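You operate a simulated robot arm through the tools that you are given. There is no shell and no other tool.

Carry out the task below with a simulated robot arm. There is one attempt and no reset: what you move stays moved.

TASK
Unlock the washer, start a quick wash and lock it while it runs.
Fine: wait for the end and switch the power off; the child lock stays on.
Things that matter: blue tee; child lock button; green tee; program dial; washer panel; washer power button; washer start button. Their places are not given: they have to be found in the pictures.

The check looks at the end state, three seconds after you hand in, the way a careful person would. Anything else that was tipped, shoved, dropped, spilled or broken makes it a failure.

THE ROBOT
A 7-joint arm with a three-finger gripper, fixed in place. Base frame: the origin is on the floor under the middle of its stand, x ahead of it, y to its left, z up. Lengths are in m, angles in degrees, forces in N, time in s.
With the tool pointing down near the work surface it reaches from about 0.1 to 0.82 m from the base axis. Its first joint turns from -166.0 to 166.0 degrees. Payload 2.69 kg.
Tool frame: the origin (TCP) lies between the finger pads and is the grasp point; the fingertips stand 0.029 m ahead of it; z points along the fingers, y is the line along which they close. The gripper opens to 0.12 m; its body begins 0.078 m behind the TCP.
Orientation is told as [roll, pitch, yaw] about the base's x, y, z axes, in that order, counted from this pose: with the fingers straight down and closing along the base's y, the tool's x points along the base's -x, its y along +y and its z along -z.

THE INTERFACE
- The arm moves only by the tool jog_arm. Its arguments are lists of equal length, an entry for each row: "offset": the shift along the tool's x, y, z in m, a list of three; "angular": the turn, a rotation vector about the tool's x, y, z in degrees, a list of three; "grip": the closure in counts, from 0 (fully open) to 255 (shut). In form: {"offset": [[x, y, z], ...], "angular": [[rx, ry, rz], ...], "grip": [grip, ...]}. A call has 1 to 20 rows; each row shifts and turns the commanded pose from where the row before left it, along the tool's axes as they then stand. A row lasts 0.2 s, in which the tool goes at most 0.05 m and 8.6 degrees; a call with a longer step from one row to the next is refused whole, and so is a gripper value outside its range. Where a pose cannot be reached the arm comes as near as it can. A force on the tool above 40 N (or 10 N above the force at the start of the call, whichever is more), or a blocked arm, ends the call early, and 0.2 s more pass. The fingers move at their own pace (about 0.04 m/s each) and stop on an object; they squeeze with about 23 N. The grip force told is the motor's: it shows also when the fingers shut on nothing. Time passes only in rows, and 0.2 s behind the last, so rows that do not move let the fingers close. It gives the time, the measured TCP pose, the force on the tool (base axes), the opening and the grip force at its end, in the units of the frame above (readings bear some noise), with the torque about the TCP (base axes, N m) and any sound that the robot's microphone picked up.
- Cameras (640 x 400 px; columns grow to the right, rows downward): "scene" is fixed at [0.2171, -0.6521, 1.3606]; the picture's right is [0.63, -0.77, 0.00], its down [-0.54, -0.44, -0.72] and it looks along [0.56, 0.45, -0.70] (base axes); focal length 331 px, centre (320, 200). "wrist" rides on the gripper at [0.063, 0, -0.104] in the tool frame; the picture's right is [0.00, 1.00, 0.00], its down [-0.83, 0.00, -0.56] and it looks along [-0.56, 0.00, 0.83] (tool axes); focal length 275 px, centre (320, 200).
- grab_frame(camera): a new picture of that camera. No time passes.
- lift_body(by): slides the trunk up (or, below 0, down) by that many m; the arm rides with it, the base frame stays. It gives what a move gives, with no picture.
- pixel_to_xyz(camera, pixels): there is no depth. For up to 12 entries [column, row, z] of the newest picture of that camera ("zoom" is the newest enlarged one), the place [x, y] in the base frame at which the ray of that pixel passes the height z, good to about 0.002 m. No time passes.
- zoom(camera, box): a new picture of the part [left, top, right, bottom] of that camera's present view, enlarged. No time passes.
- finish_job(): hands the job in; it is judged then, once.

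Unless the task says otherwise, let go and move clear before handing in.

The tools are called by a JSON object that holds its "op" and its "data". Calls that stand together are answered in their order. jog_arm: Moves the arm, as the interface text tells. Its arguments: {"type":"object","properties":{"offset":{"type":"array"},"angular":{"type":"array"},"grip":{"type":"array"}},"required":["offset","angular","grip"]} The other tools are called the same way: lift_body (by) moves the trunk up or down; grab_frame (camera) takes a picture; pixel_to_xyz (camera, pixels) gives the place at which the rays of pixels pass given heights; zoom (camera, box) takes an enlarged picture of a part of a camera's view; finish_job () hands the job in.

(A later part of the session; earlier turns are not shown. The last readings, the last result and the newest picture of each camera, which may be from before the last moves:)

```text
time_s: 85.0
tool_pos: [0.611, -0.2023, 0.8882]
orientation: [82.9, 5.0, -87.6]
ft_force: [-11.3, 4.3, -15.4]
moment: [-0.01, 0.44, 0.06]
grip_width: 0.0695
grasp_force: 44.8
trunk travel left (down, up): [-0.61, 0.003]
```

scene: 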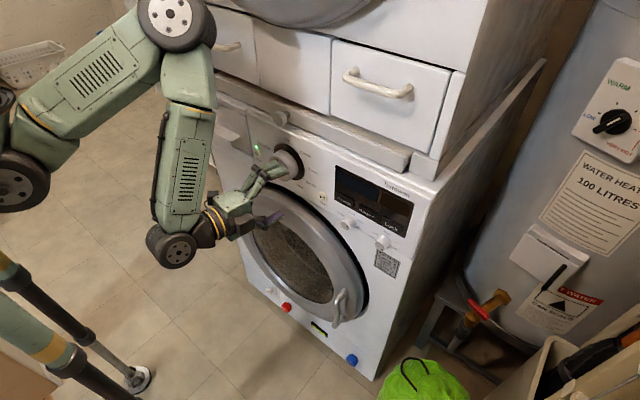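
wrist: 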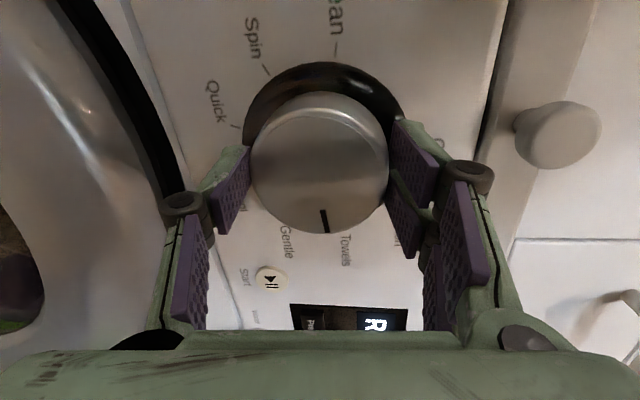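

The clamp shows the axis at z≈0.888, so the command is about 2 mm high. I'll take that out while gripped and then turn the next 40°.

{"op": "jog_arm", "data": {"offset": [[0, -0.0021, -0.0015], [0, 0, 0], [0, 0, 0], [0, 0, 0], [0, 0, 0], [0, 0, 0]], "angular": [[0, 0, 0], [0, 0, 8], [0, 0, 8], [0, 0, 8], [0, 0, 8], [0, 0, 8]], "grip": [200, 200, 200, 200, 200, 200]}}

{"op": "zoom", "data": {"camera": "scene", "box": [220, 110, 430, 250]}}

{"op": "grab_frame", "data": {"camera": "wrist"}}

```text
time_s: 86.3
tool_pos: [0.61, -0.2036, 0.8867]
orientation: [80.3, 44.5, -93.8]
ft_force: [0.3, -4.5, -4.3]
moment: [-0.04, -0.5, 0.56]
grip_width: 0.0689
grasp_force: 45.1
trunk travel left (down, up): [-0.61, 0.003]
```

```text
2.86 times, centred on (325, 180) of scene
```

zoom: 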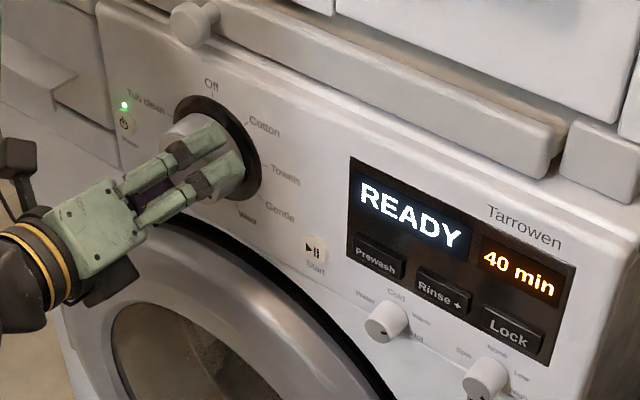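

```text
taken
```

wrist: 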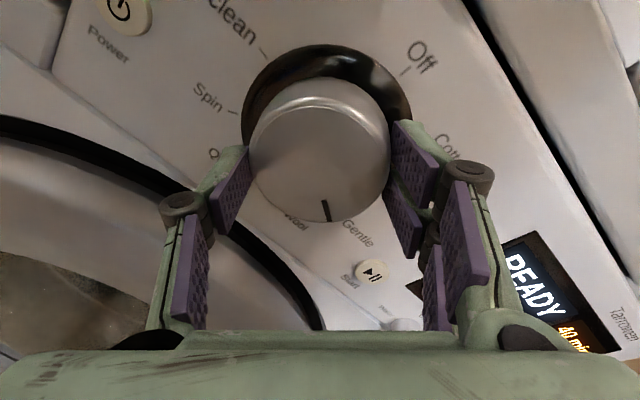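

The dial is at Gentle (40 min) with low forces. Next 40° to Wool.

{"op": "jog_arm", "data": {"offset": [[0, 0, 0], [0, 0, 0], [0, 0, 0], [0, 0, 0], [0, 0, 0]], "angular": [[0, 0, 8], [0, 0, 8], [0, 0, 8], [0, 0, 8], [0, 0, 8]], "grip": [200, 200, 200, 200, 200]}}

{"op": "zoom", "data": {"camera": "scene", "box": [220, 110, 430, 250]}}

{"op": "grab_frame", "data": {"camera": "wrist"}}

```text
time_s: 87.5
tool_pos: [0.6086, -0.2022, 0.8858]
orientation: [34.8, 81.5, -141.9]
ft_force: [-12.2, 7.2, -11.0]
moment: [-0.05, -0.24, 1.23]
grip_width: 0.0687
grasp_force: 44.9
trunk travel left (down, up): [-0.61, 0.003]
```

```text
2.86 times, centred on (325, 180) of scene
```

zoom: 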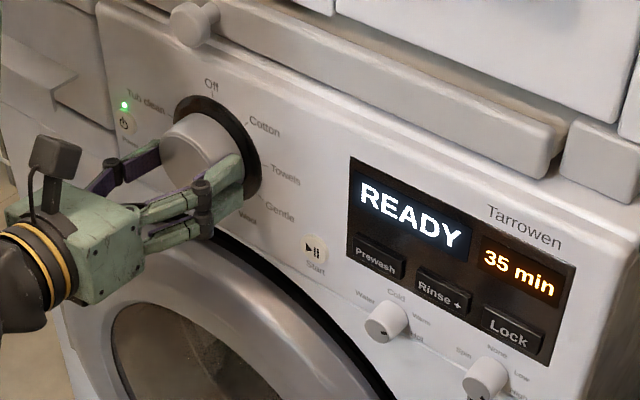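

```text
taken
```

wrist: 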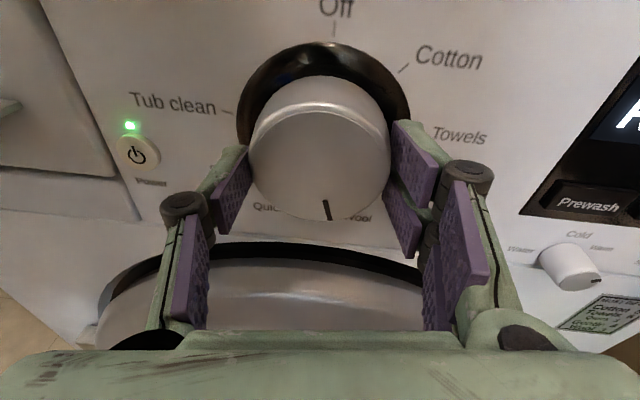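

The dial is at Wool (35 min). One more 40° step should reach Quick.

{"op": "jog_arm", "data": {"offset": [[0, 0, 0], [0, 0, 0], [0, 0, 0], [0, 0, 0], [0, 0, 0]], "angular": [[0, 0, 8], [0, 0, 8], [0, 0, 8], [0, 0, 8], [0, 0, 8]], "grip": [200, 200, 200, 200, 200]}}

{"op": "zoom", "data": {"camera": "scene", "box": [220, 110, 430, 250]}}

{"op": "grab_frame", "data": {"camera": "wrist"}}

```text
time_s: 88.8
tool_pos: [0.6094, -0.2015, 0.8879]
orientation: [-78.4, 54.5, 102.7]
ft_force: [-8.9, 15.7, -3.7]
moment: [0.0, -0.17, 1.57]
grip_width: 0.068
grasp_force: 44.5
trunk travel left (down, up): [-0.61, 0.003]
```

```text
2.86 times, centred on (325, 180) of scene
```

zoom: 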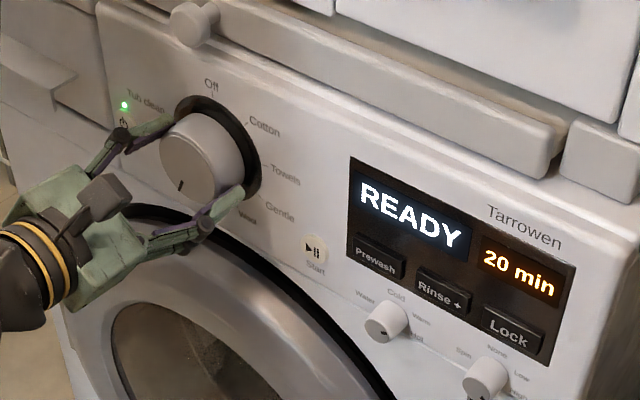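

```text
taken
```

wrist: 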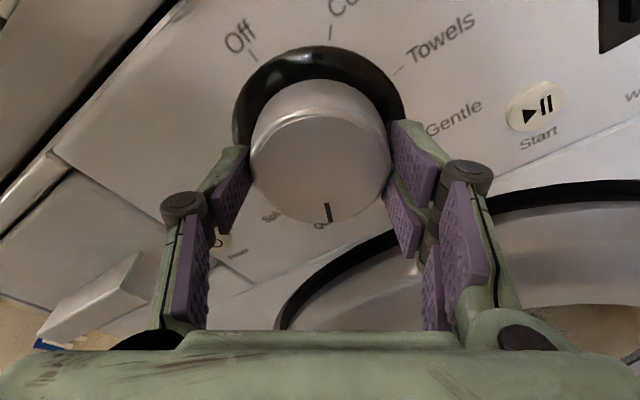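

READY with 20 min and the dial line now pointing lower-left, which should be Quick. I'll open the fingers and back straight off in small steps.

{"op": "jog_arm", "data": {"offset": [[0, 0, 0], [0, 0, 0], [0, 0, 0], [0, 0, 0]], "angular": [[0, 0, 0], [0, 0, 0], [0, 0, 0], [0, 0, 0]], "grip": [100, 40, 0, 0]}}

{"op": "jog_arm", "data": {"offset": [[-0.0026, 0.0035, -0.0096], [-0.0026, 0.0035, -0.0096], [-0.0026, 0.0035, -0.0096]], "angular": [[-1.42, -2.06, 0.14], [-1.42, -2.06, 0.14], [-1.42, -2.06, 0.14]], "grip": [0, 0, 0]}}

{"op": "grab_frame", "data": {"camera": "wrist"}}

{"op": "zoom", "data": {"camera": "scene", "box": [220, 110, 430, 250]}}

```text
time_s: 89.8
tool_pos: [0.6089, -0.2027, 0.8865]
orientation: [-78.1, 54.5, 102.6]
ft_force: [-0.1, 0.7, -0.1]
moment: [0.01, 0.01, -0.02]
grip_width: 0.1198
grasp_force: 0.0
trunk travel left (down, up): [-0.61, 0.003]
```

```text
time_s: 90.5
tool_pos: [0.5813, -0.2108, 0.8782]
orientation: [-66.0, 52.2, 112.5]
ft_force: [-0.9, 0.0, -0.9]
moment: [0.0, 0.01, 0.02]
grip_width: 0.1201
grasp_force: 0.0
trunk travel left (down, up): [-0.61, 0.003]
```

```text
taken
```

wrist: 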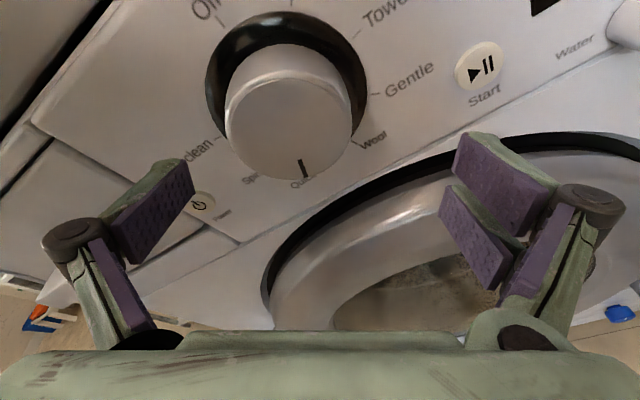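

```text
2.86 times, centred on (325, 180) of scene
```

zoom: 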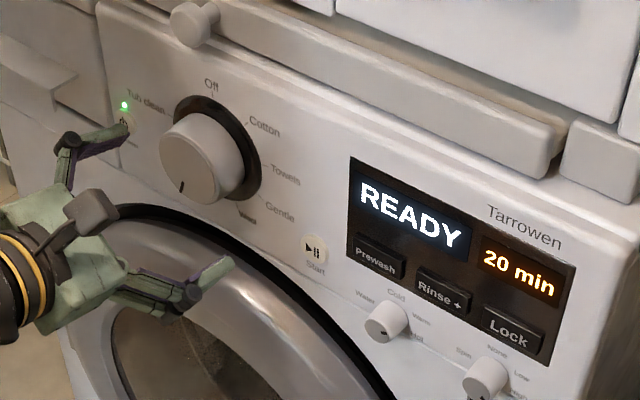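

The dial line points at Quick (wrist (300,183)) with READY / 20 min, and the tool is clear. For Start I'll go to roll 180° with the single finger on the left side, so first I move back and right.

{"op": "jog_arm", "data": {"offset": [[-0.007, 0.003, -0.029], [0.0135, 0.0357, -0.001], [0.0135, 0.0357, -0.001], [0.0135, 0.0357, -0.001], [0.0135, 0.0357, -0.001]], "angular": [[0, 0, 0], [0, 0, 0], [0, 0, 0], [0, 0, 0], [0, 0, 0]], "grip": [0, 0, 0, 0, 0]}}

{"op": "jog_arm", "data": {"offset": [[0, 0, 0], [0, 0, 0], [0, 0, 0], [0, 0, 0]], "angular": [[0, 0, -8.5], [0, 0, -8.5], [0, 0, -8.5], [0, 0, -8.5]], "grip": [0, 0, 0, 0]}}

{"op": "grab_frame", "data": {"camera": "wrist"}}

{"op": "grab_frame", "data": {"camera": "scene"}}

```text
time_s: 91.8
tool_pos: [0.5471, -0.3691, 0.8354]
orientation: [-66.1, 52.1, 112.7]
ft_force: [-0.7, -0.7, -0.2]
moment: [0.03, -0.03, 0.01]
grip_width: 0.1204
grasp_force: 0.1
out of reach, approached as far as the arm can: row 1
trunk travel left (down, up): [-0.61, 0.003]
```

```text
time_s: 92.8
tool_pos: [0.5484, -0.3683, 0.8377]
orientation: [-4.6, 75.7, 178.4]
ft_force: [-0.3, 0.4, -0.2]
moment: [-0.01, 0.03, -0.02]
grip_width: 0.1199
grasp_force: 0.2
trunk travel left (down, up): [-0.61, 0.003]
```

```text
taken
```

wrist: 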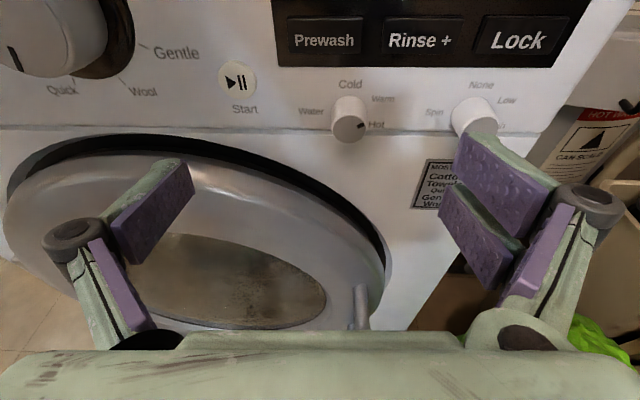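

```text
taken
```

scene: 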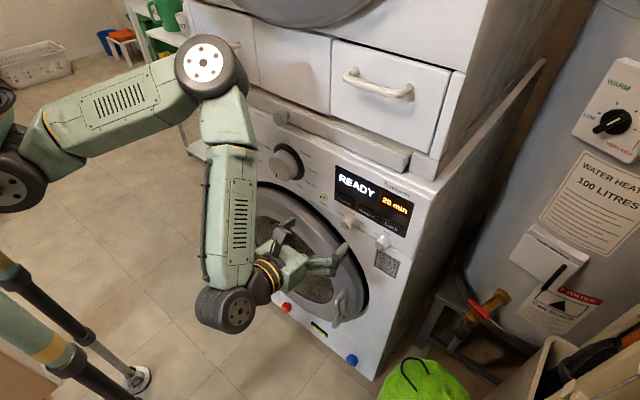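

Start is visible at wrist (238,78) with the single finger at left (tip ≈(175,165)). I'll yaw about -27° so that finger leads, then check alignment.

{"op": "jog_arm", "data": {"offset": [[0, 0, 0], [0, 0, 0], [0, 0, 0], [0, 0, 0]], "angular": [[-6.46, 0.13, 1.64], [-6.46, 0.13, 1.64], [-6.46, 0.13, 1.64], [-6.46, 0.13, 1.64]], "grip": [0, 0, 0, 0]}}

{"op": "grab_frame", "data": {"camera": "wrist"}}

{"op": "zoom", "data": {"camera": "scene", "box": [230, 150, 410, 290]}}

```text
time_s: 93.8
tool_pos: [0.55, -0.3697, 0.8363]
orientation: [-4.7, 75.5, 151.4]
ft_force: [-0.3, 0.1, 0.6]
moment: [-0.02, -0.04, 0.0]
grip_width: 0.1202
grasp_force: 0.0
trunk travel left (down, up): [-0.61, 0.003]
```

```text
taken
```

wrist: 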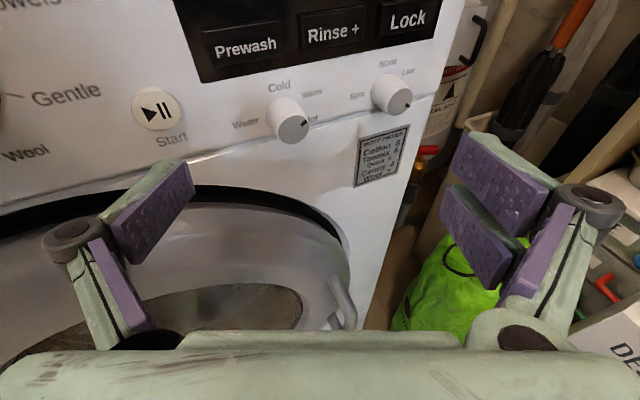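

```text
2.86 times, centred on (320, 220) of scene
```

zoom: 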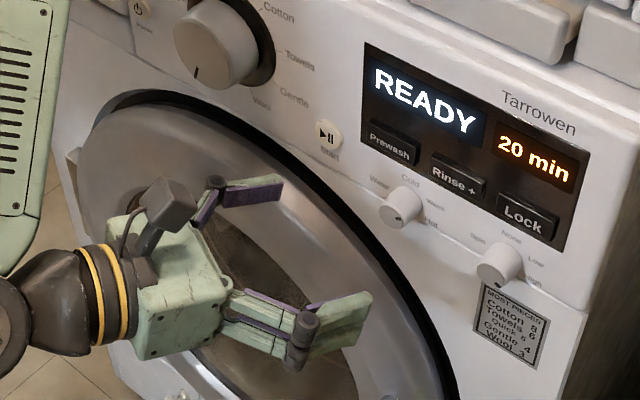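

The real fingertip (scene (306,215)) matches my prediction, and a straight +x move lands on Start (323,197). I'll approach to about 1 cm short.

{"op": "jog_arm", "data": {"offset": [[0.0064, -0.012, 0.0222], [0.0064, -0.012, 0.0222]], "angular": [[0, 0, 0], [0, 0, 0]], "grip": [0, 0]}}

{"op": "zoom", "data": {"camera": "scene", "box": [270, 150, 370, 240]}}

{"op": "grab_frame", "data": {"camera": "wrist"}}

```text
time_s: 94.3
tool_pos: [0.6004, -0.3668, 0.8388]
orientation: [-4.7, 75.5, 151.5]
ft_force: [0.4, -0.2, -0.3]
moment: [0.03, 0.02, 0.0]
grip_width: 0.12
grasp_force: 0.0
trunk travel left (down, up): [-0.61, 0.003]
```

```text
4.44 times, centred on (320, 195) of scene
```

zoom: 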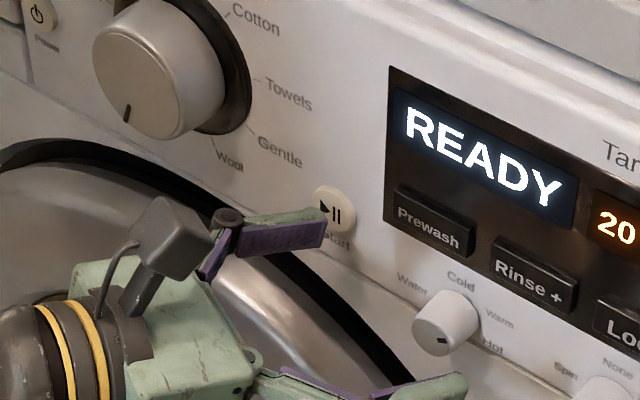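

```text
taken
```

wrist: 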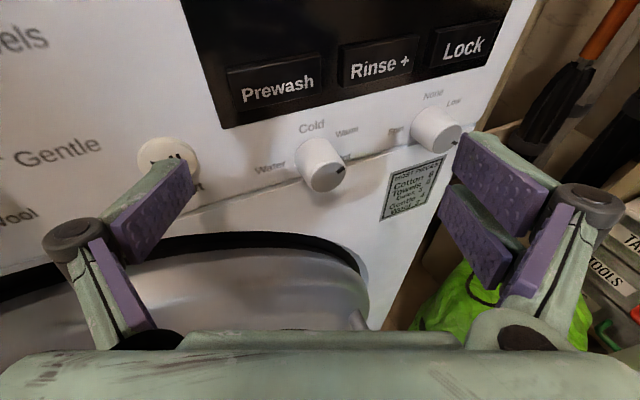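

The tip is just in front of Start in both views. I'll advance in small steps until it clicks.

{"op": "jog_arm", "data": {"offset": [[0.0017, -0.0032, 0.0071], [0.0007, -0.0012, 0.0027]], "angular": [[0, 0, 0], [0, 0, 0]], "grip": [0, 0]}}

```text
time_s: 95.0
tool_pos: [0.6124, -0.3668, 0.8395]
orientation: [-5.0, 75.5, 151.4]
ft_force: [0.1, -0.9, 0.0]
moment: [0.0, -0.01, -0.02]
grip_width: 0.1202
grasp_force: 0.1
trunk travel left (down, up): [-0.61, 0.003]
```

{"op": "jog_arm", "data": {"offset": [[0.0007, -0.0012, 0.0027]], "angular": [[0, 0, 0]], "grip": [0]}}

{"op": "zoom", "data": {"camera": "scene", "box": [270, 150, 410, 240]}}

```text
time_s: 95.3
tool_pos: [0.6143, -0.3664, 0.8399]
orientation: [-4.8, 75.5, 151.3]
ft_force: [-0.9, -0.4, 0.2]
moment: [-0.02, 0.01, 0.12]
grip_width: 0.1201
grasp_force: 0.0
trunk travel left (down, up): [-0.61, 0.003]
heard: click
```

```text
4.44 times, centred on (340, 195) of scene
```

zoom: 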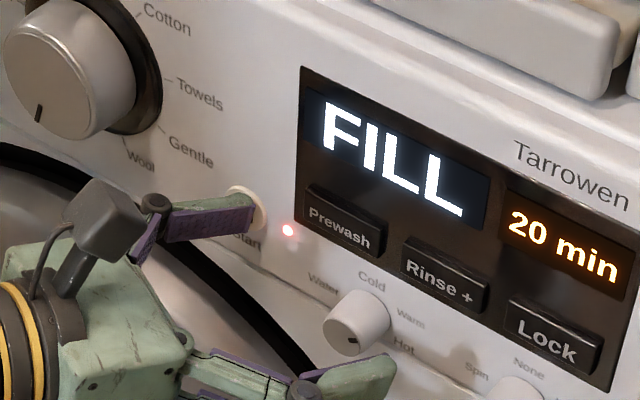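

It clicked: the display shows FILL / 20 min with the red run light on. I'll back off and move to the Lock key with the same finger.

{"op": "jog_arm", "data": {"offset": [[-0.0095, 0.0179, -0.0391], [0.0103, 0.0403, 0.0159], [0.0103, 0.0403, 0.0159], [0.0103, 0.0403, 0.0159], [0.0103, 0.0403, 0.0159]], "angular": [[0, 0, 0], [0, 0, 0], [0, 0, 0], [0, 0, 0], [0, 0, 0]], "grip": [0, 0, 0, 0, 0]}}

{"op": "zoom", "data": {"camera": "scene", "box": [290, 150, 470, 290]}}

{"op": "grab_frame", "data": {"camera": "wrist"}}

```text
time_s: 96.5
tool_pos: [0.5723, -0.5421, 0.8602]
orientation: [-5.2, 75.4, 151.3]
ft_force: [0.3, 0.0, 1.1]
moment: [-0.01, 0.03, -0.04]
grip_width: 0.12
grasp_force: 0.0
trunk travel left (down, up): [-0.61, 0.003]
```

```text
2.86 times, centred on (380, 220) of scene
```

zoom: 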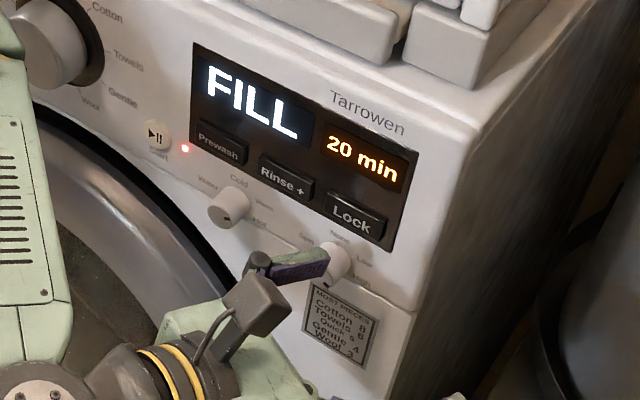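

```text
taken
```

wrist: 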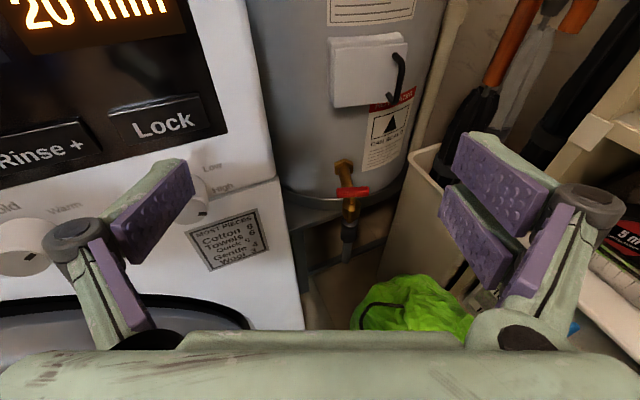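

The finger is aligned for Lock: a straight +x move lands at scene ≈(391,227) on the key. I'll advance to near contact and then in small steps.

{"op": "jog_arm", "data": {"offset": [[0.0074, -0.0138, 0.0302], [0.0007, -0.0012, 0.0027]], "angular": [[0, 0, 0], [0, 0, 0]], "grip": [0, 0]}}

{"op": "zoom", "data": {"camera": "scene", "box": [320, 170, 440, 260]}}

```text
time_s: 97.2
tool_pos: [0.609, -0.5433, 0.8606]
orientation: [-5.0, 75.5, 151.3]
ft_force: [-0.5, 0.3, -0.3]
moment: [0.02, -0.01, 0.01]
grip_width: 0.12
grasp_force: 0.2
trunk travel left (down, up): [-0.61, 0.003]
```

```text
4.44 times, centred on (380, 215) of scene
```

zoom: 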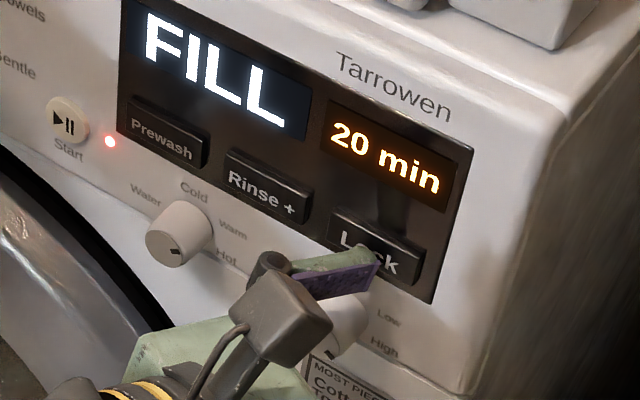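

The tip is right in front of the Lock key. Small steps now until the click.

{"op": "jog_arm", "data": {"offset": [[0.0007, -0.0012, 0.0027]], "angular": [[0, 0, 0]], "grip": [0]}}

```text
time_s: 97.5
tool_pos: [0.612, -0.5427, 0.8602]
orientation: [-4.9, 75.5, 151.3]
ft_force: [0.9, 0.6, 0.8]
moment: [0.02, -0.01, 0.0]
grip_width: 0.1199
grasp_force: 0.0
trunk travel left (down, up): [-0.61, 0.003]
```

{"op": "jog_arm", "data": {"offset": [[0.0007, -0.0012, 0.0027]], "angular": [[0, 0, 0]], "grip": [0]}}

{"op": "zoom", "data": {"camera": "scene", "box": [320, 170, 440, 260]}}

```text
time_s: 98.0
tool_pos: [0.6149, -0.5423, 0.8613]
orientation: [-4.7, 75.6, 151.4]
ft_force: [-2.2, 0.1, 0.7]
moment: [-0.02, 0.02, 0.1]
grip_width: 0.1199
grasp_force: 0.0
trunk travel left (down, up): [-0.61, 0.003]
heard: click
```

```text
4.44 times, centred on (380, 215) of scene
```

zoom: 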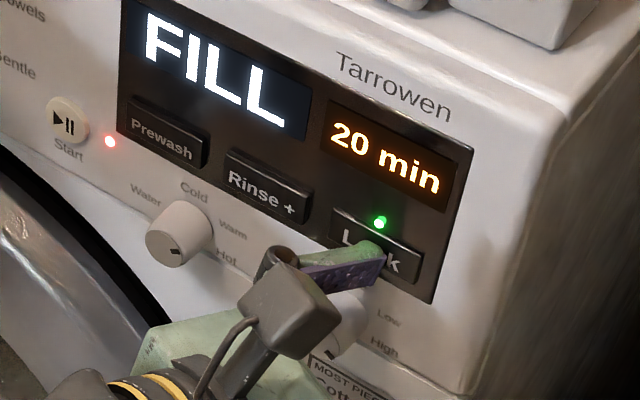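

The Lock light is on while FILL still runs. I'll back the finger off without touching anything else.

{"op": "jog_arm", "data": {"offset": [[-0.0098, 0.0183, -0.04], [-0.0065, 0.0122, -0.0266]], "angular": [[0, 0, 0], [0, 0, 0]], "grip": [0, 0]}}

{"op": "grab_frame", "data": {"camera": "scene"}}

{"op": "zoom", "data": {"camera": "scene", "box": [230, 110, 430, 260]}}

```text
time_s: 98.5
tool_pos: [0.5385, -0.5445, 0.8587]
orientation: [-5.1, 75.5, 151.3]
ft_force: [0.2, 0.1, 0.0]
moment: [-0.01, 0.03, -0.01]
grip_width: 0.1201
grasp_force: 0.1
trunk travel left (down, up): [-0.61, 0.003]
```

```text
taken
```

scene: 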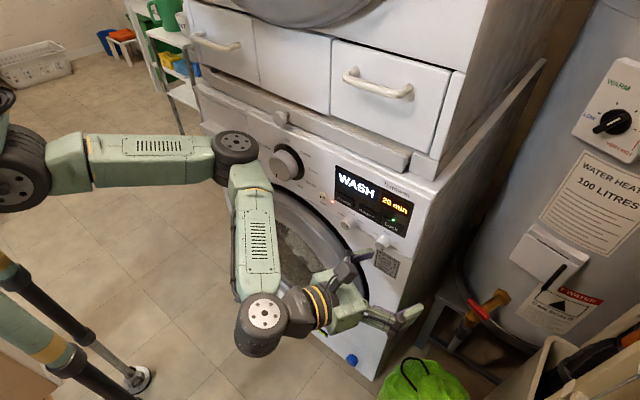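

```text
2.67 times, centred on (330, 185) of scene
```

zoom: 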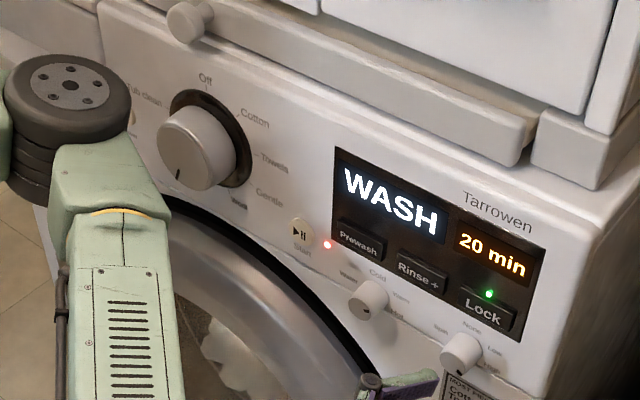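

The display reads WASH with the Lock light on, so the locked cycle is running. While it runs I'll undo the yaw and roll in free space to prepare for the power button.

{"op": "jog_arm", "data": {"offset": [[0, 0, -0.01], [0, 0, 0], [0, 0, 0], [0, 0, 0], [0, 0, 0], [0, 0, 0], [0, 0, 0], [0, 0, 0], [0, 0, 0], [0, 0, 0], [0, 0, 0], [0, 0, 0], [0, 0, 0], [0, 0, 0]], "angular": [[6.46, -0.13, -1.64], [6.46, -0.13, -1.64], [6.46, -0.13, -1.64], [6.46, -0.13, -1.64], [0, 0, -8.5], [0, 0, -8.5], [0, 0, -8.5], [0, 0, -8.5], [0, 0, -8.5], [0, 0, -8.5], [0, 0, -8.5], [0, 0, -8.5], [0, 0, -8.5], [0, 0, -8.5]], "grip": [0, 0, 0, 0, 0, 0, 0, 0, 0, 0, 0, 0, 0, 0]}}

{"op": "zoom", "data": {"camera": "scene", "box": [230, 110, 430, 260]}}

```text
time_s: 101.5
tool_pos: [0.5302, -0.5406, 0.8627]
orientation: [75.5, 5.9, -88.5]
ft_force: [-0.3, 0.4, 0.6]
moment: [-0.02, 0.02, 0.01]
grip_width: 0.1198
grasp_force: 0.1
trunk travel left (down, up): [-0.61, 0.003]
```

```text
2.67 times, centred on (330, 185) of scene
```

zoom: 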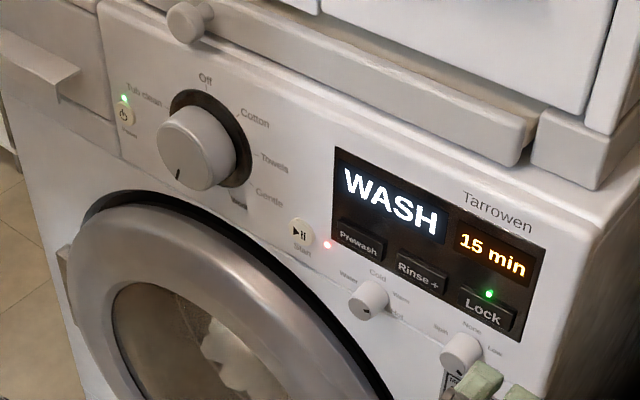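

15 min remaining and still locked. I'll finish rolling back to about +10° and pitch the tool down to roughly 45°.

{"op": "jog_arm", "data": {"offset": [[0, 0, 0], [0, 0, 0], [0, 0, 0], [0, 0, 0], [0, 0, 0], [0, 0, 0], [0, 0, 0], [0, 0, 0], [0, 0, 0], [0, 0, 0], [0, 0, 0], [0, 0, -0.01], [0, 0, -0.01], [0, 0, -0.01], [0, 0, -0.01]], "angular": [[0, 0, -8.5], [0, 0, -8.5], [0, 0, -8.5], [0, 0, -8.5], [0, 0, -8.5], [0, 0, -8.5], [0, 0, -8.5], [0, 0, -8.5], [0, 0, -8.5], [0, 0, -8.5], [0, 0, -6], [0.6, 8, 0], [0.6, 8, 0], [0.6, 8, 0], [0.6, 8, 0]], "grip": [0, 0, 0, 0, 0, 0, 0, 0, 0, 0, 0, 0, 0, 0, 0]}}

{"op": "grab_frame", "data": {"camera": "scene"}}

```text
time_s: 104.8
tool_pos: [0.4937, -0.5417, 0.8794]
orientation: [5.5, -43.2, -4.1]
ft_force: [-0.1, 0.3, -0.1]
moment: [0.0, 0.02, 0.03]
grip_width: 0.12
grasp_force: 0.0
trunk travel left (down, up): [-0.61, 0.003]
```

```text
taken
```

scene: 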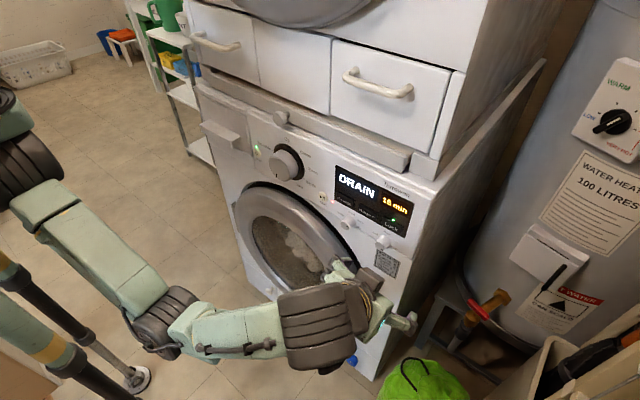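

The cycle is at DRAIN; the arm swung its elbow low in the process but is clear. I'll slide left in stages toward the power button, watching the arm's posture.

{"op": "jog_arm", "data": {"offset": [[0, 0.04, -0.005], [0, 0.04, -0.005], [0, 0.04, -0.005], [0, 0.04, -0.005]], "angular": [[0, 0, 0], [0, 0, 0], [0, 0, 0], [0, 0, 0]], "grip": [0, 0, 0, 0]}}

{"op": "grab_frame", "data": {"camera": "scene"}}

```text
time_s: 105.8
tool_pos: [0.4805, -0.3821, 0.9066]
orientation: [5.5, -43.3, -4.1]
ft_force: [-0.3, -0.1, -0.9]
moment: [-0.01, -0.02, 0.01]
grip_width: 0.1197
grasp_force: 0.0
trunk travel left (down, up): [-0.61, 0.003]
```

```text
taken
```

scene: 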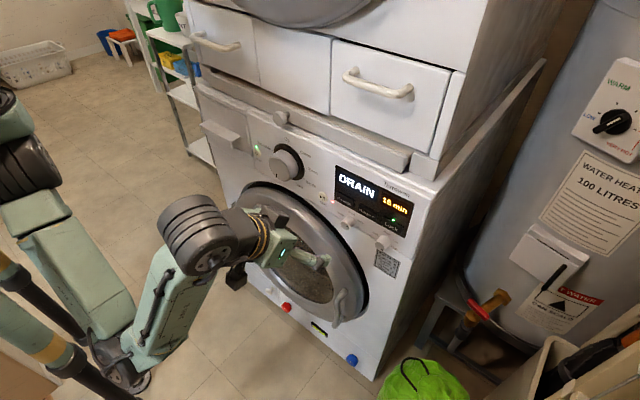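

The arm is now in an elbow-low posture with the wrist pointing naturally forward. I'll keep sliding left in smaller stages and watch the elbow near the stand.

{"op": "jog_arm", "data": {"offset": [[0, 0.035, 0], [0, 0.035, 0], [0, 0.035, 0]], "angular": [[0, 0, 0], [0, 0, 0], [0, 0, 0]], "grip": [0, 0, 0]}}

{"op": "grab_frame", "data": {"camera": "scene"}}

```text
time_s: 106.5
tool_pos: [0.4815, -0.2767, 0.9106]
orientation: [5.5, -43.3, -4.1]
ft_force: [-0.4, -0.2, -0.4]
moment: [-0.03, 0.01, -0.03]
grip_width: 0.12
grasp_force: 0.0
trunk travel left (down, up): [-0.61, 0.003]
```

```text
taken
```

scene: 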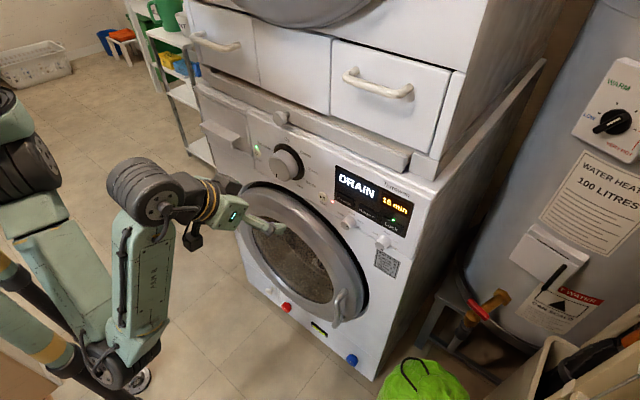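

The arm is moving freely in this posture (TCP (0.482, -0.277, 0.911)). I'll continue left to y≈-0.14 and read the display.

{"op": "jog_arm", "data": {"offset": [[0, 0.035, 0], [0, 0.035, 0], [0, 0.035, 0], [0, 0.035, 0]], "angular": [[0, 0, 0], [0, 0, 0], [0, 0, 0], [0, 0, 0]], "grip": [0, 0, 0, 0]}}

{"op": "grab_frame", "data": {"camera": "scene"}}

{"op": "zoom", "data": {"camera": "scene", "box": [230, 110, 430, 260]}}

{"op": "grab_frame", "data": {"camera": "wrist"}}

```text
time_s: 107.5
tool_pos: [0.5215, -0.2122, 0.9447]
orientation: [5.5, -43.2, -4.0]
ft_force: [0.5, -0.3, 0.0]
moment: [0.02, -0.05, 0.0]
grip_width: 0.1198
grasp_force: 0.0
out of reach, approached as far as the arm can: row 2, 3, 4
trunk travel left (down, up): [-0.61, 0.003]
```

```text
taken
```

scene: 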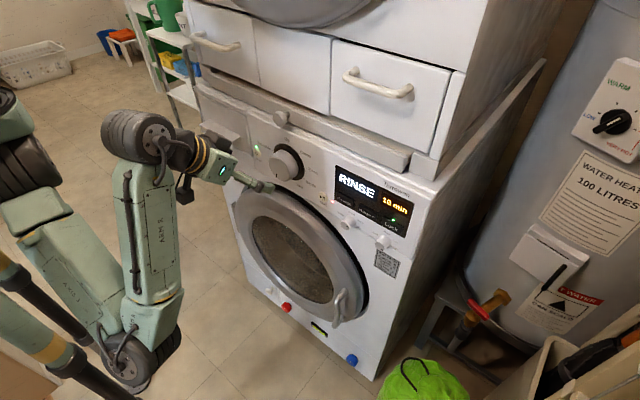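

```text
2.67 times, centred on (330, 185) of scene
```

zoom: 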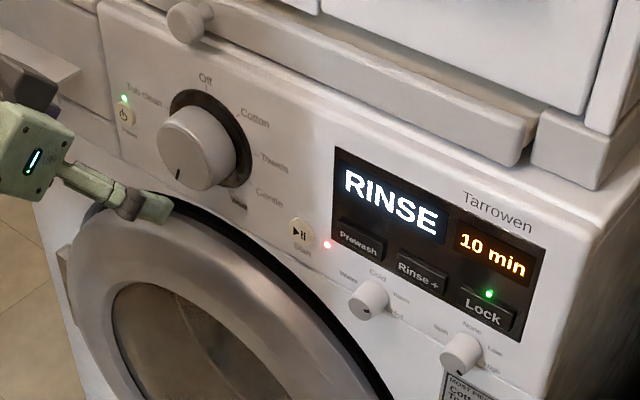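

```text
taken
```

wrist: 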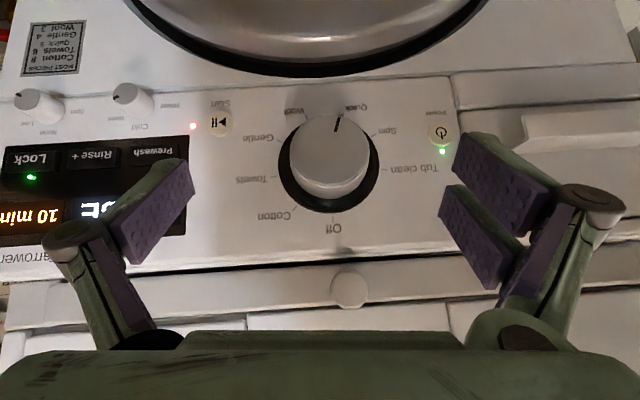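

RINSE, 10 min left, Lock light on. This close to the base the wrist can't go further left, so I'll yaw the tool +40° (pointing left) to keep the wrist on the right while the finger reaches the power button.

{"op": "jog_arm", "data": {"offset": [[0, 0, 0], [0, 0, 0], [0, 0, 0], [0, 0, 0], [0, 0, 0]], "angular": [[-5.4, 0.5, -5.8], [-5.4, 0.5, -5.8], [-5.4, 0.5, -5.8], [-5.4, 0.5, -5.8], [-5.4, 0.5, -5.8]], "grip": [0, 0, 0, 0, 0]}}

{"op": "grab_frame", "data": {"camera": "wrist"}}

{"op": "grab_frame", "data": {"camera": "scene"}}

```text
time_s: 108.8
tool_pos: [0.5223, -0.2148, 0.9463]
orientation: [5.0, -43.5, 36.3]
ft_force: [-0.3, 0.0, 0.6]
moment: [-0.01, 0.0, 0.0]
grip_width: 0.1198
grasp_force: 0.1
trunk travel left (down, up): [-0.61, 0.003]
```

```text
taken
```

wrist: 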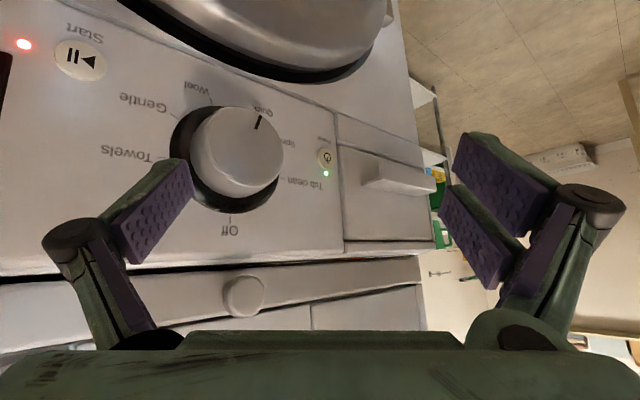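

```text
taken
```

scene: 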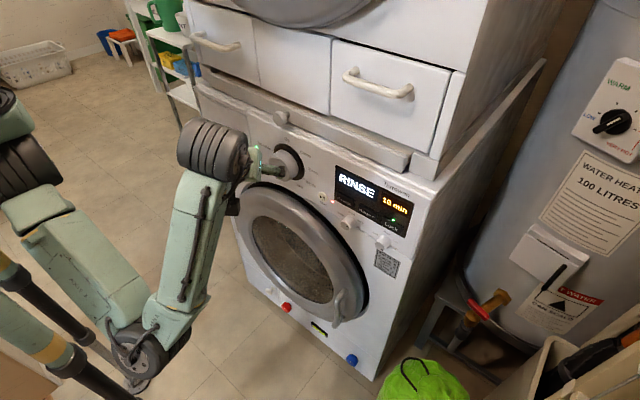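

Orientation is fine (yaw 36°) with no reach complaint; Power is at wrist (327,158) just right of the detergent-drawer handle (395,178). I'll check that handle's clearance before moving.

{"op": "zoom", "data": {"camera": "wrist", "box": [270, 110, 450, 230]}}

{"op": "zoom", "data": {"camera": "scene", "box": [190, 80, 300, 190]}}

{"op": "pixel_to_xyz", "data": {"camera": "wrist", "pixels": [[327, 158, 0.86], [327, 158, 0.87], [327, 158, 0.85], [362, 176, 0.86], [362, 176, 0.88], [362, 188, 0.86], [362, 188, 0.88], [432, 190, 0.86], [432, 190, 0.88]]}}

```text
3.33 times, centred on (360, 170) of wrist
```

zoom: 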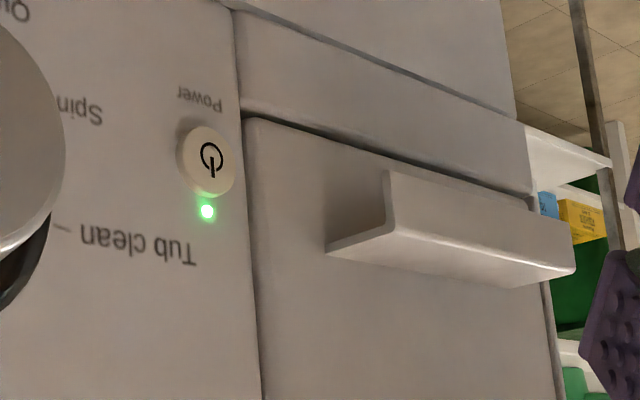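

```text
3.64 times, centred on (245, 135) of scene
```

zoom: 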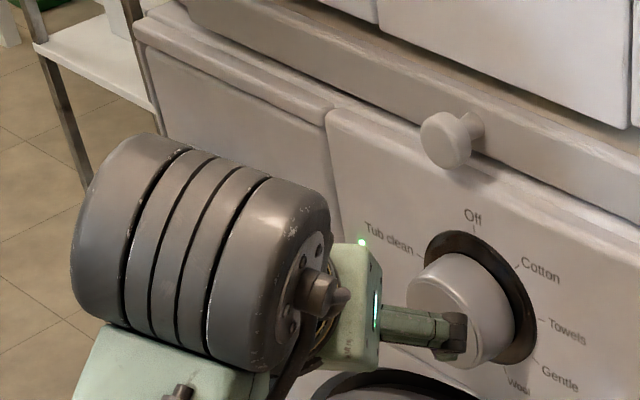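

```text
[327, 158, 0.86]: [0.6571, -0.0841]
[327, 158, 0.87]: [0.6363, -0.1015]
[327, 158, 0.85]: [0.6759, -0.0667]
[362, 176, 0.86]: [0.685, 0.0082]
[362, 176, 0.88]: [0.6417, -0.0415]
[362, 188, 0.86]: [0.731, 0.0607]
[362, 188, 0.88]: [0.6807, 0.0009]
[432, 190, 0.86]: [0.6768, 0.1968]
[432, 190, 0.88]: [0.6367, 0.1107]
```

Power triangulates to about (0.650, -0.090, 0.863) and the drawer handle starts near y≈-0.03, which stays inside the open hand without contact. I'll move to a standoff with the single finger in front of the button.

{"op": "jog_arm", "data": {"offset": [[-0.0087, 0.0251, 0.0333], [-0.0087, 0.0251, 0.0333]], "angular": [[0, 0, 0], [0, 0, 0]], "grip": [0, 0]}}

{"op": "grab_frame", "data": {"camera": "wrist"}}

{"op": "zoom", "data": {"camera": "scene", "box": [200, 80, 430, 260]}}

```text
time_s: 109.3
tool_pos: [0.5367, -0.1351, 0.912]
orientation: [5.0, -43.5, 36.1]
ft_force: [-0.1, 0.6, -0.4]
moment: [0.0, -0.01, -0.02]
grip_width: 0.12
grasp_force: 0.0
trunk travel left (down, up): [-0.61, 0.003]
```

```text
taken
```

wrist: 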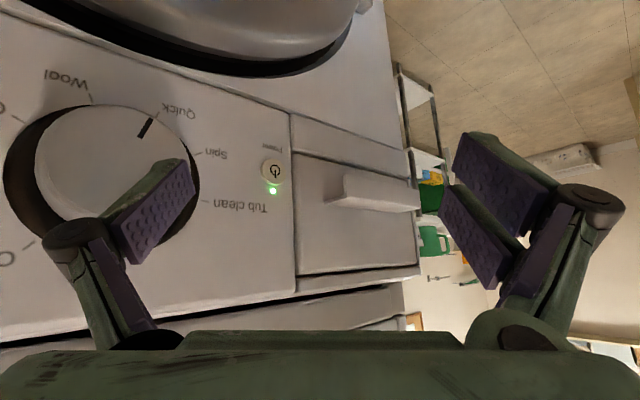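

```text
2.22 times, centred on (315, 170) of scene
```

zoom: 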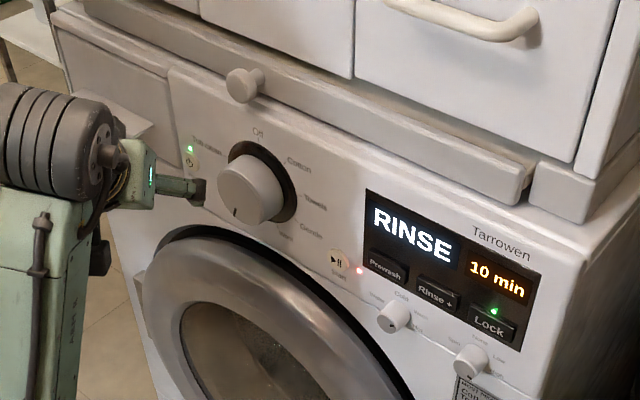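

No reach complaint and the finger clears the dial face. Two more steps to the left.

{"op": "jog_arm", "data": {"offset": [[-0.0075, 0.027, 0.0285], [-0.0075, 0.027, 0.0285]], "angular": [[0, 0, 0], [0, 0, 0]], "grip": [0, 0]}}

{"op": "grab_frame", "data": {"camera": "wrist"}}

{"op": "zoom", "data": {"camera": "scene", "box": [200, 80, 430, 260]}}

```text
time_s: 110.0
tool_pos: [0.5481, -0.0684, 0.8857]
orientation: [5.1, -43.4, 35.9]
ft_force: [-0.1, -0.3, 0.5]
moment: [0.02, 0.01, 0.02]
grip_width: 0.1198
grasp_force: 0.0
out of reach, approached as far as the arm can: row 2
trunk travel left (down, up): [-0.61, 0.003]
```

```text
taken
```

wrist: 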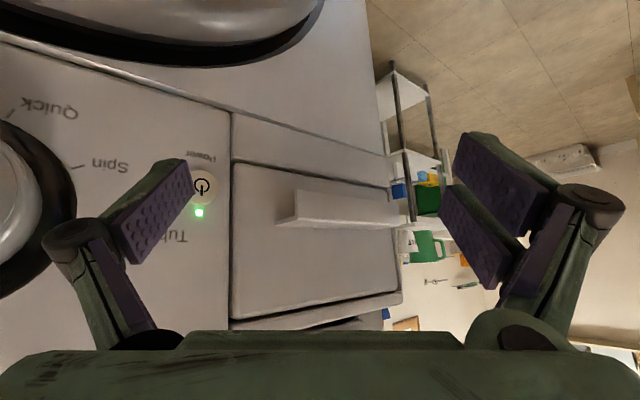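

```text
2.22 times, centred on (315, 170) of scene
```

zoom: 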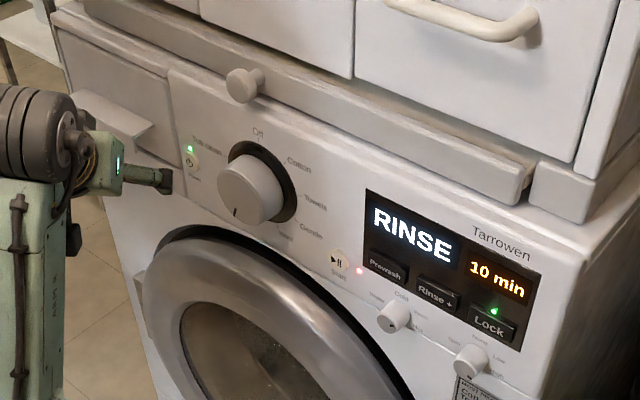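

The finger is beside the Power button (wrist (200,188)) and the cycle is still at RINSE. I'll move to a standoff about 2 cm in front of the button and wait there without pressing.

{"op": "jog_arm", "data": {"offset": [[-0.0046, 0.003, 0.0185], [-0.0046, 0.003, 0.0185]], "angular": [[0, 0, 0], [0, 0, 0]], "grip": [0, 0]}}

{"op": "grab_frame", "data": {"camera": "wrist"}}

{"op": "zoom", "data": {"camera": "scene", "box": [220, 120, 320, 200]}}

```text
time_s: 110.5
tool_pos: [0.5675, -0.045, 0.8668]
orientation: [5.1, -43.4, 36.1]
ft_force: [-0.2, -0.3, 0.6]
moment: [-0.02, 0.0, 0.0]
grip_width: 0.1198
grasp_force: 0.0
trunk travel left (down, up): [-0.61, 0.003]
```

```text
taken
```

wrist: 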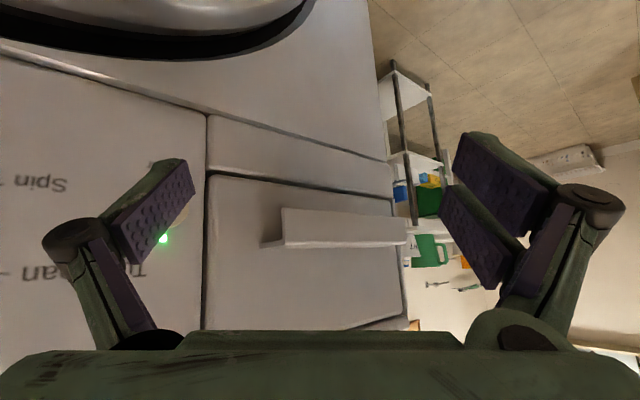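

```text
5.00 times, centred on (270, 160) of scene
```

zoom: 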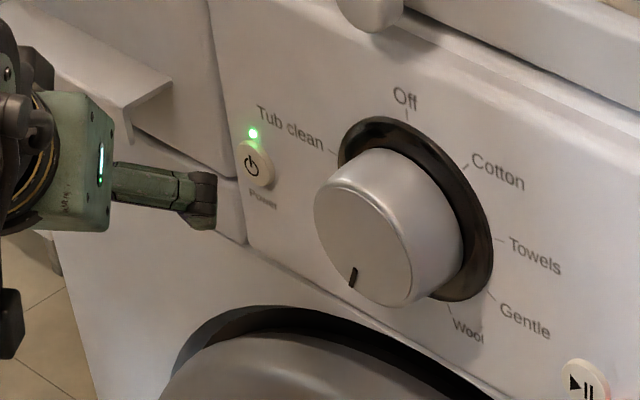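

The fingertip projects onto the Power button with a further ~2 cm of +x. The cycle is still running, so I'll hold here and let time pass, then check the display.

{"op": "jog_arm", "data": {"offset": [[0, 0, 0], [0, 0, 0], [0, 0, 0], [0, 0, 0], [0, 0, 0], [0, 0, 0], [0, 0, 0], [0, 0, 0], [0, 0, 0], [0, 0, 0], [0, 0, 0], [0, 0, 0], [0, 0, 0], [0, 0, 0], [0, 0, 0], [0, 0, 0], [0, 0, 0], [0, 0, 0], [0, 0, 0], [0, 0, 0]], "angular": [[0, 0, 0], [0, 0, 0], [0, 0, 0], [0, 0, 0], [0, 0, 0], [0, 0, 0], [0, 0, 0], [0, 0, 0], [0, 0, 0], [0, 0, 0], [0, 0, 0], [0, 0, 0], [0, 0, 0], [0, 0, 0], [0, 0, 0], [0, 0, 0], [0, 0, 0], [0, 0, 0], [0, 0, 0], [0, 0, 0]], "grip": [0, 0, 0, 0, 0, 0, 0, 0, 0, 0, 0, 0, 0, 0, 0, 0, 0, 0, 0, 0]}}

{"op": "zoom", "data": {"camera": "scene", "box": [230, 110, 430, 260]}}

```text
time_s: 114.8
tool_pos: [0.5701, -0.0423, 0.866]
orientation: [5.2, -43.5, 36.1]
ft_force: [-0.8, -0.1, -0.1]
moment: [-0.01, 0.02, -0.02]
grip_width: 0.1202
grasp_force: 0.0
trunk travel left (down, up): [-0.61, 0.003]
```

```text
2.67 times, centred on (330, 185) of scene
```

zoom: 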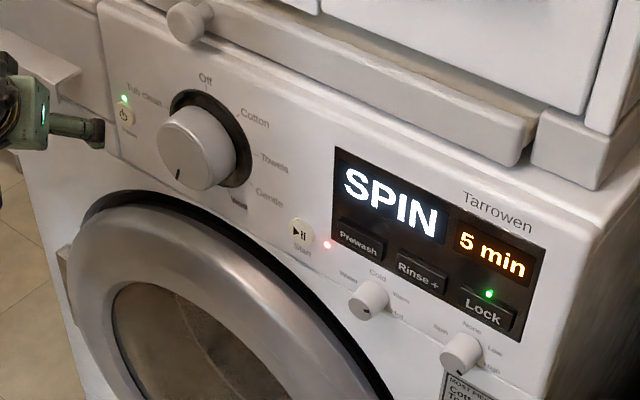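

SPIN with 5 min left, Lock light still on. I'll keep waiting without moving.

{"op": "jog_arm", "data": {"offset": [[0, 0, 0], [0, 0, 0], [0, 0, 0], [0, 0, 0], [0, 0, 0], [0, 0, 0], [0, 0, 0], [0, 0, 0], [0, 0, 0], [0, 0, 0], [0, 0, 0], [0, 0, 0], [0, 0, 0], [0, 0, 0], [0, 0, 0], [0, 0, 0], [0, 0, 0], [0, 0, 0], [0, 0, 0], [0, 0, 0]], "angular": [[0, 0, 0], [0, 0, 0], [0, 0, 0], [0, 0, 0], [0, 0, 0], [0, 0, 0], [0, 0, 0], [0, 0, 0], [0, 0, 0], [0, 0, 0], [0, 0, 0], [0, 0, 0], [0, 0, 0], [0, 0, 0], [0, 0, 0], [0, 0, 0], [0, 0, 0], [0, 0, 0], [0, 0, 0], [0, 0, 0]], "grip": [0, 0, 0, 0, 0, 0, 0, 0, 0, 0, 0, 0, 0, 0, 0, 0, 0, 0, 0, 0]}}

{"op": "zoom", "data": {"camera": "scene", "box": [230, 110, 430, 260]}}

```text
time_s: 119.0
tool_pos: [0.5688, -0.0429, 0.8659]
orientation: [5.1, -43.3, 36.1]
ft_force: [0.3, -0.1, -0.2]
moment: [0.0, 0.0, 0.01]
grip_width: 0.1198
grasp_force: 0.2
trunk travel left (down, up): [-0.61, 0.003]
```

```text
2.67 times, centred on (330, 185) of scene
```

zoom: 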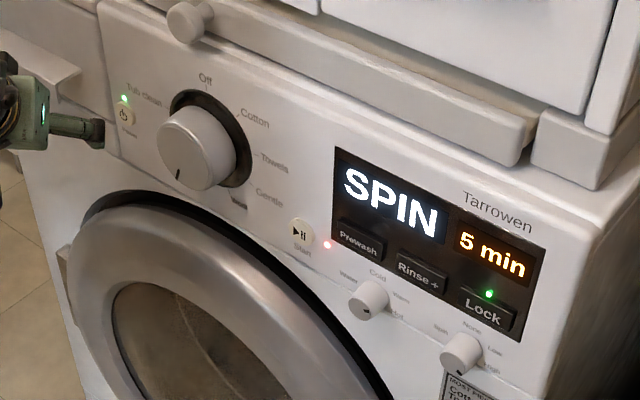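

Still SPIN. Waiting another few seconds.

{"op": "jog_arm", "data": {"offset": [[0, 0, 0], [0, 0, 0], [0, 0, 0], [0, 0, 0], [0, 0, 0], [0, 0, 0], [0, 0, 0], [0, 0, 0], [0, 0, 0], [0, 0, 0], [0, 0, 0], [0, 0, 0], [0, 0, 0], [0, 0, 0], [0, 0, 0], [0, 0, 0], [0, 0, 0], [0, 0, 0], [0, 0, 0], [0, 0, 0]], "angular": [[0, 0, 0], [0, 0, 0], [0, 0, 0], [0, 0, 0], [0, 0, 0], [0, 0, 0], [0, 0, 0], [0, 0, 0], [0, 0, 0], [0, 0, 0], [0, 0, 0], [0, 0, 0], [0, 0, 0], [0, 0, 0], [0, 0, 0], [0, 0, 0], [0, 0, 0], [0, 0, 0], [0, 0, 0], [0, 0, 0]], "grip": [0, 0, 0, 0, 0, 0, 0, 0, 0, 0, 0, 0, 0, 0, 0, 0, 0, 0, 0, 0]}}

{"op": "zoom", "data": {"camera": "scene", "box": [230, 110, 430, 260]}}

```text
time_s: 123.2
tool_pos: [0.5702, -0.0447, 0.8668]
orientation: [5.1, -43.4, 36.1]
ft_force: [-0.1, -0.6, 0.1]
moment: [0.0, 0.0, -0.04]
grip_width: 0.1201
grasp_force: 0.0
trunk travel left (down, up): [-0.61, 0.003]
```

```text
2.67 times, centred on (330, 185) of scene
```

zoom: 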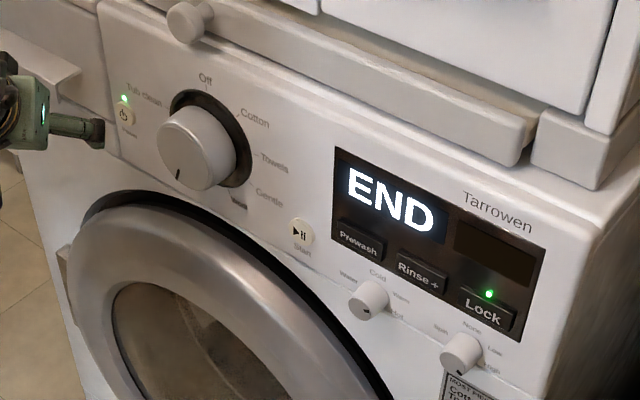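

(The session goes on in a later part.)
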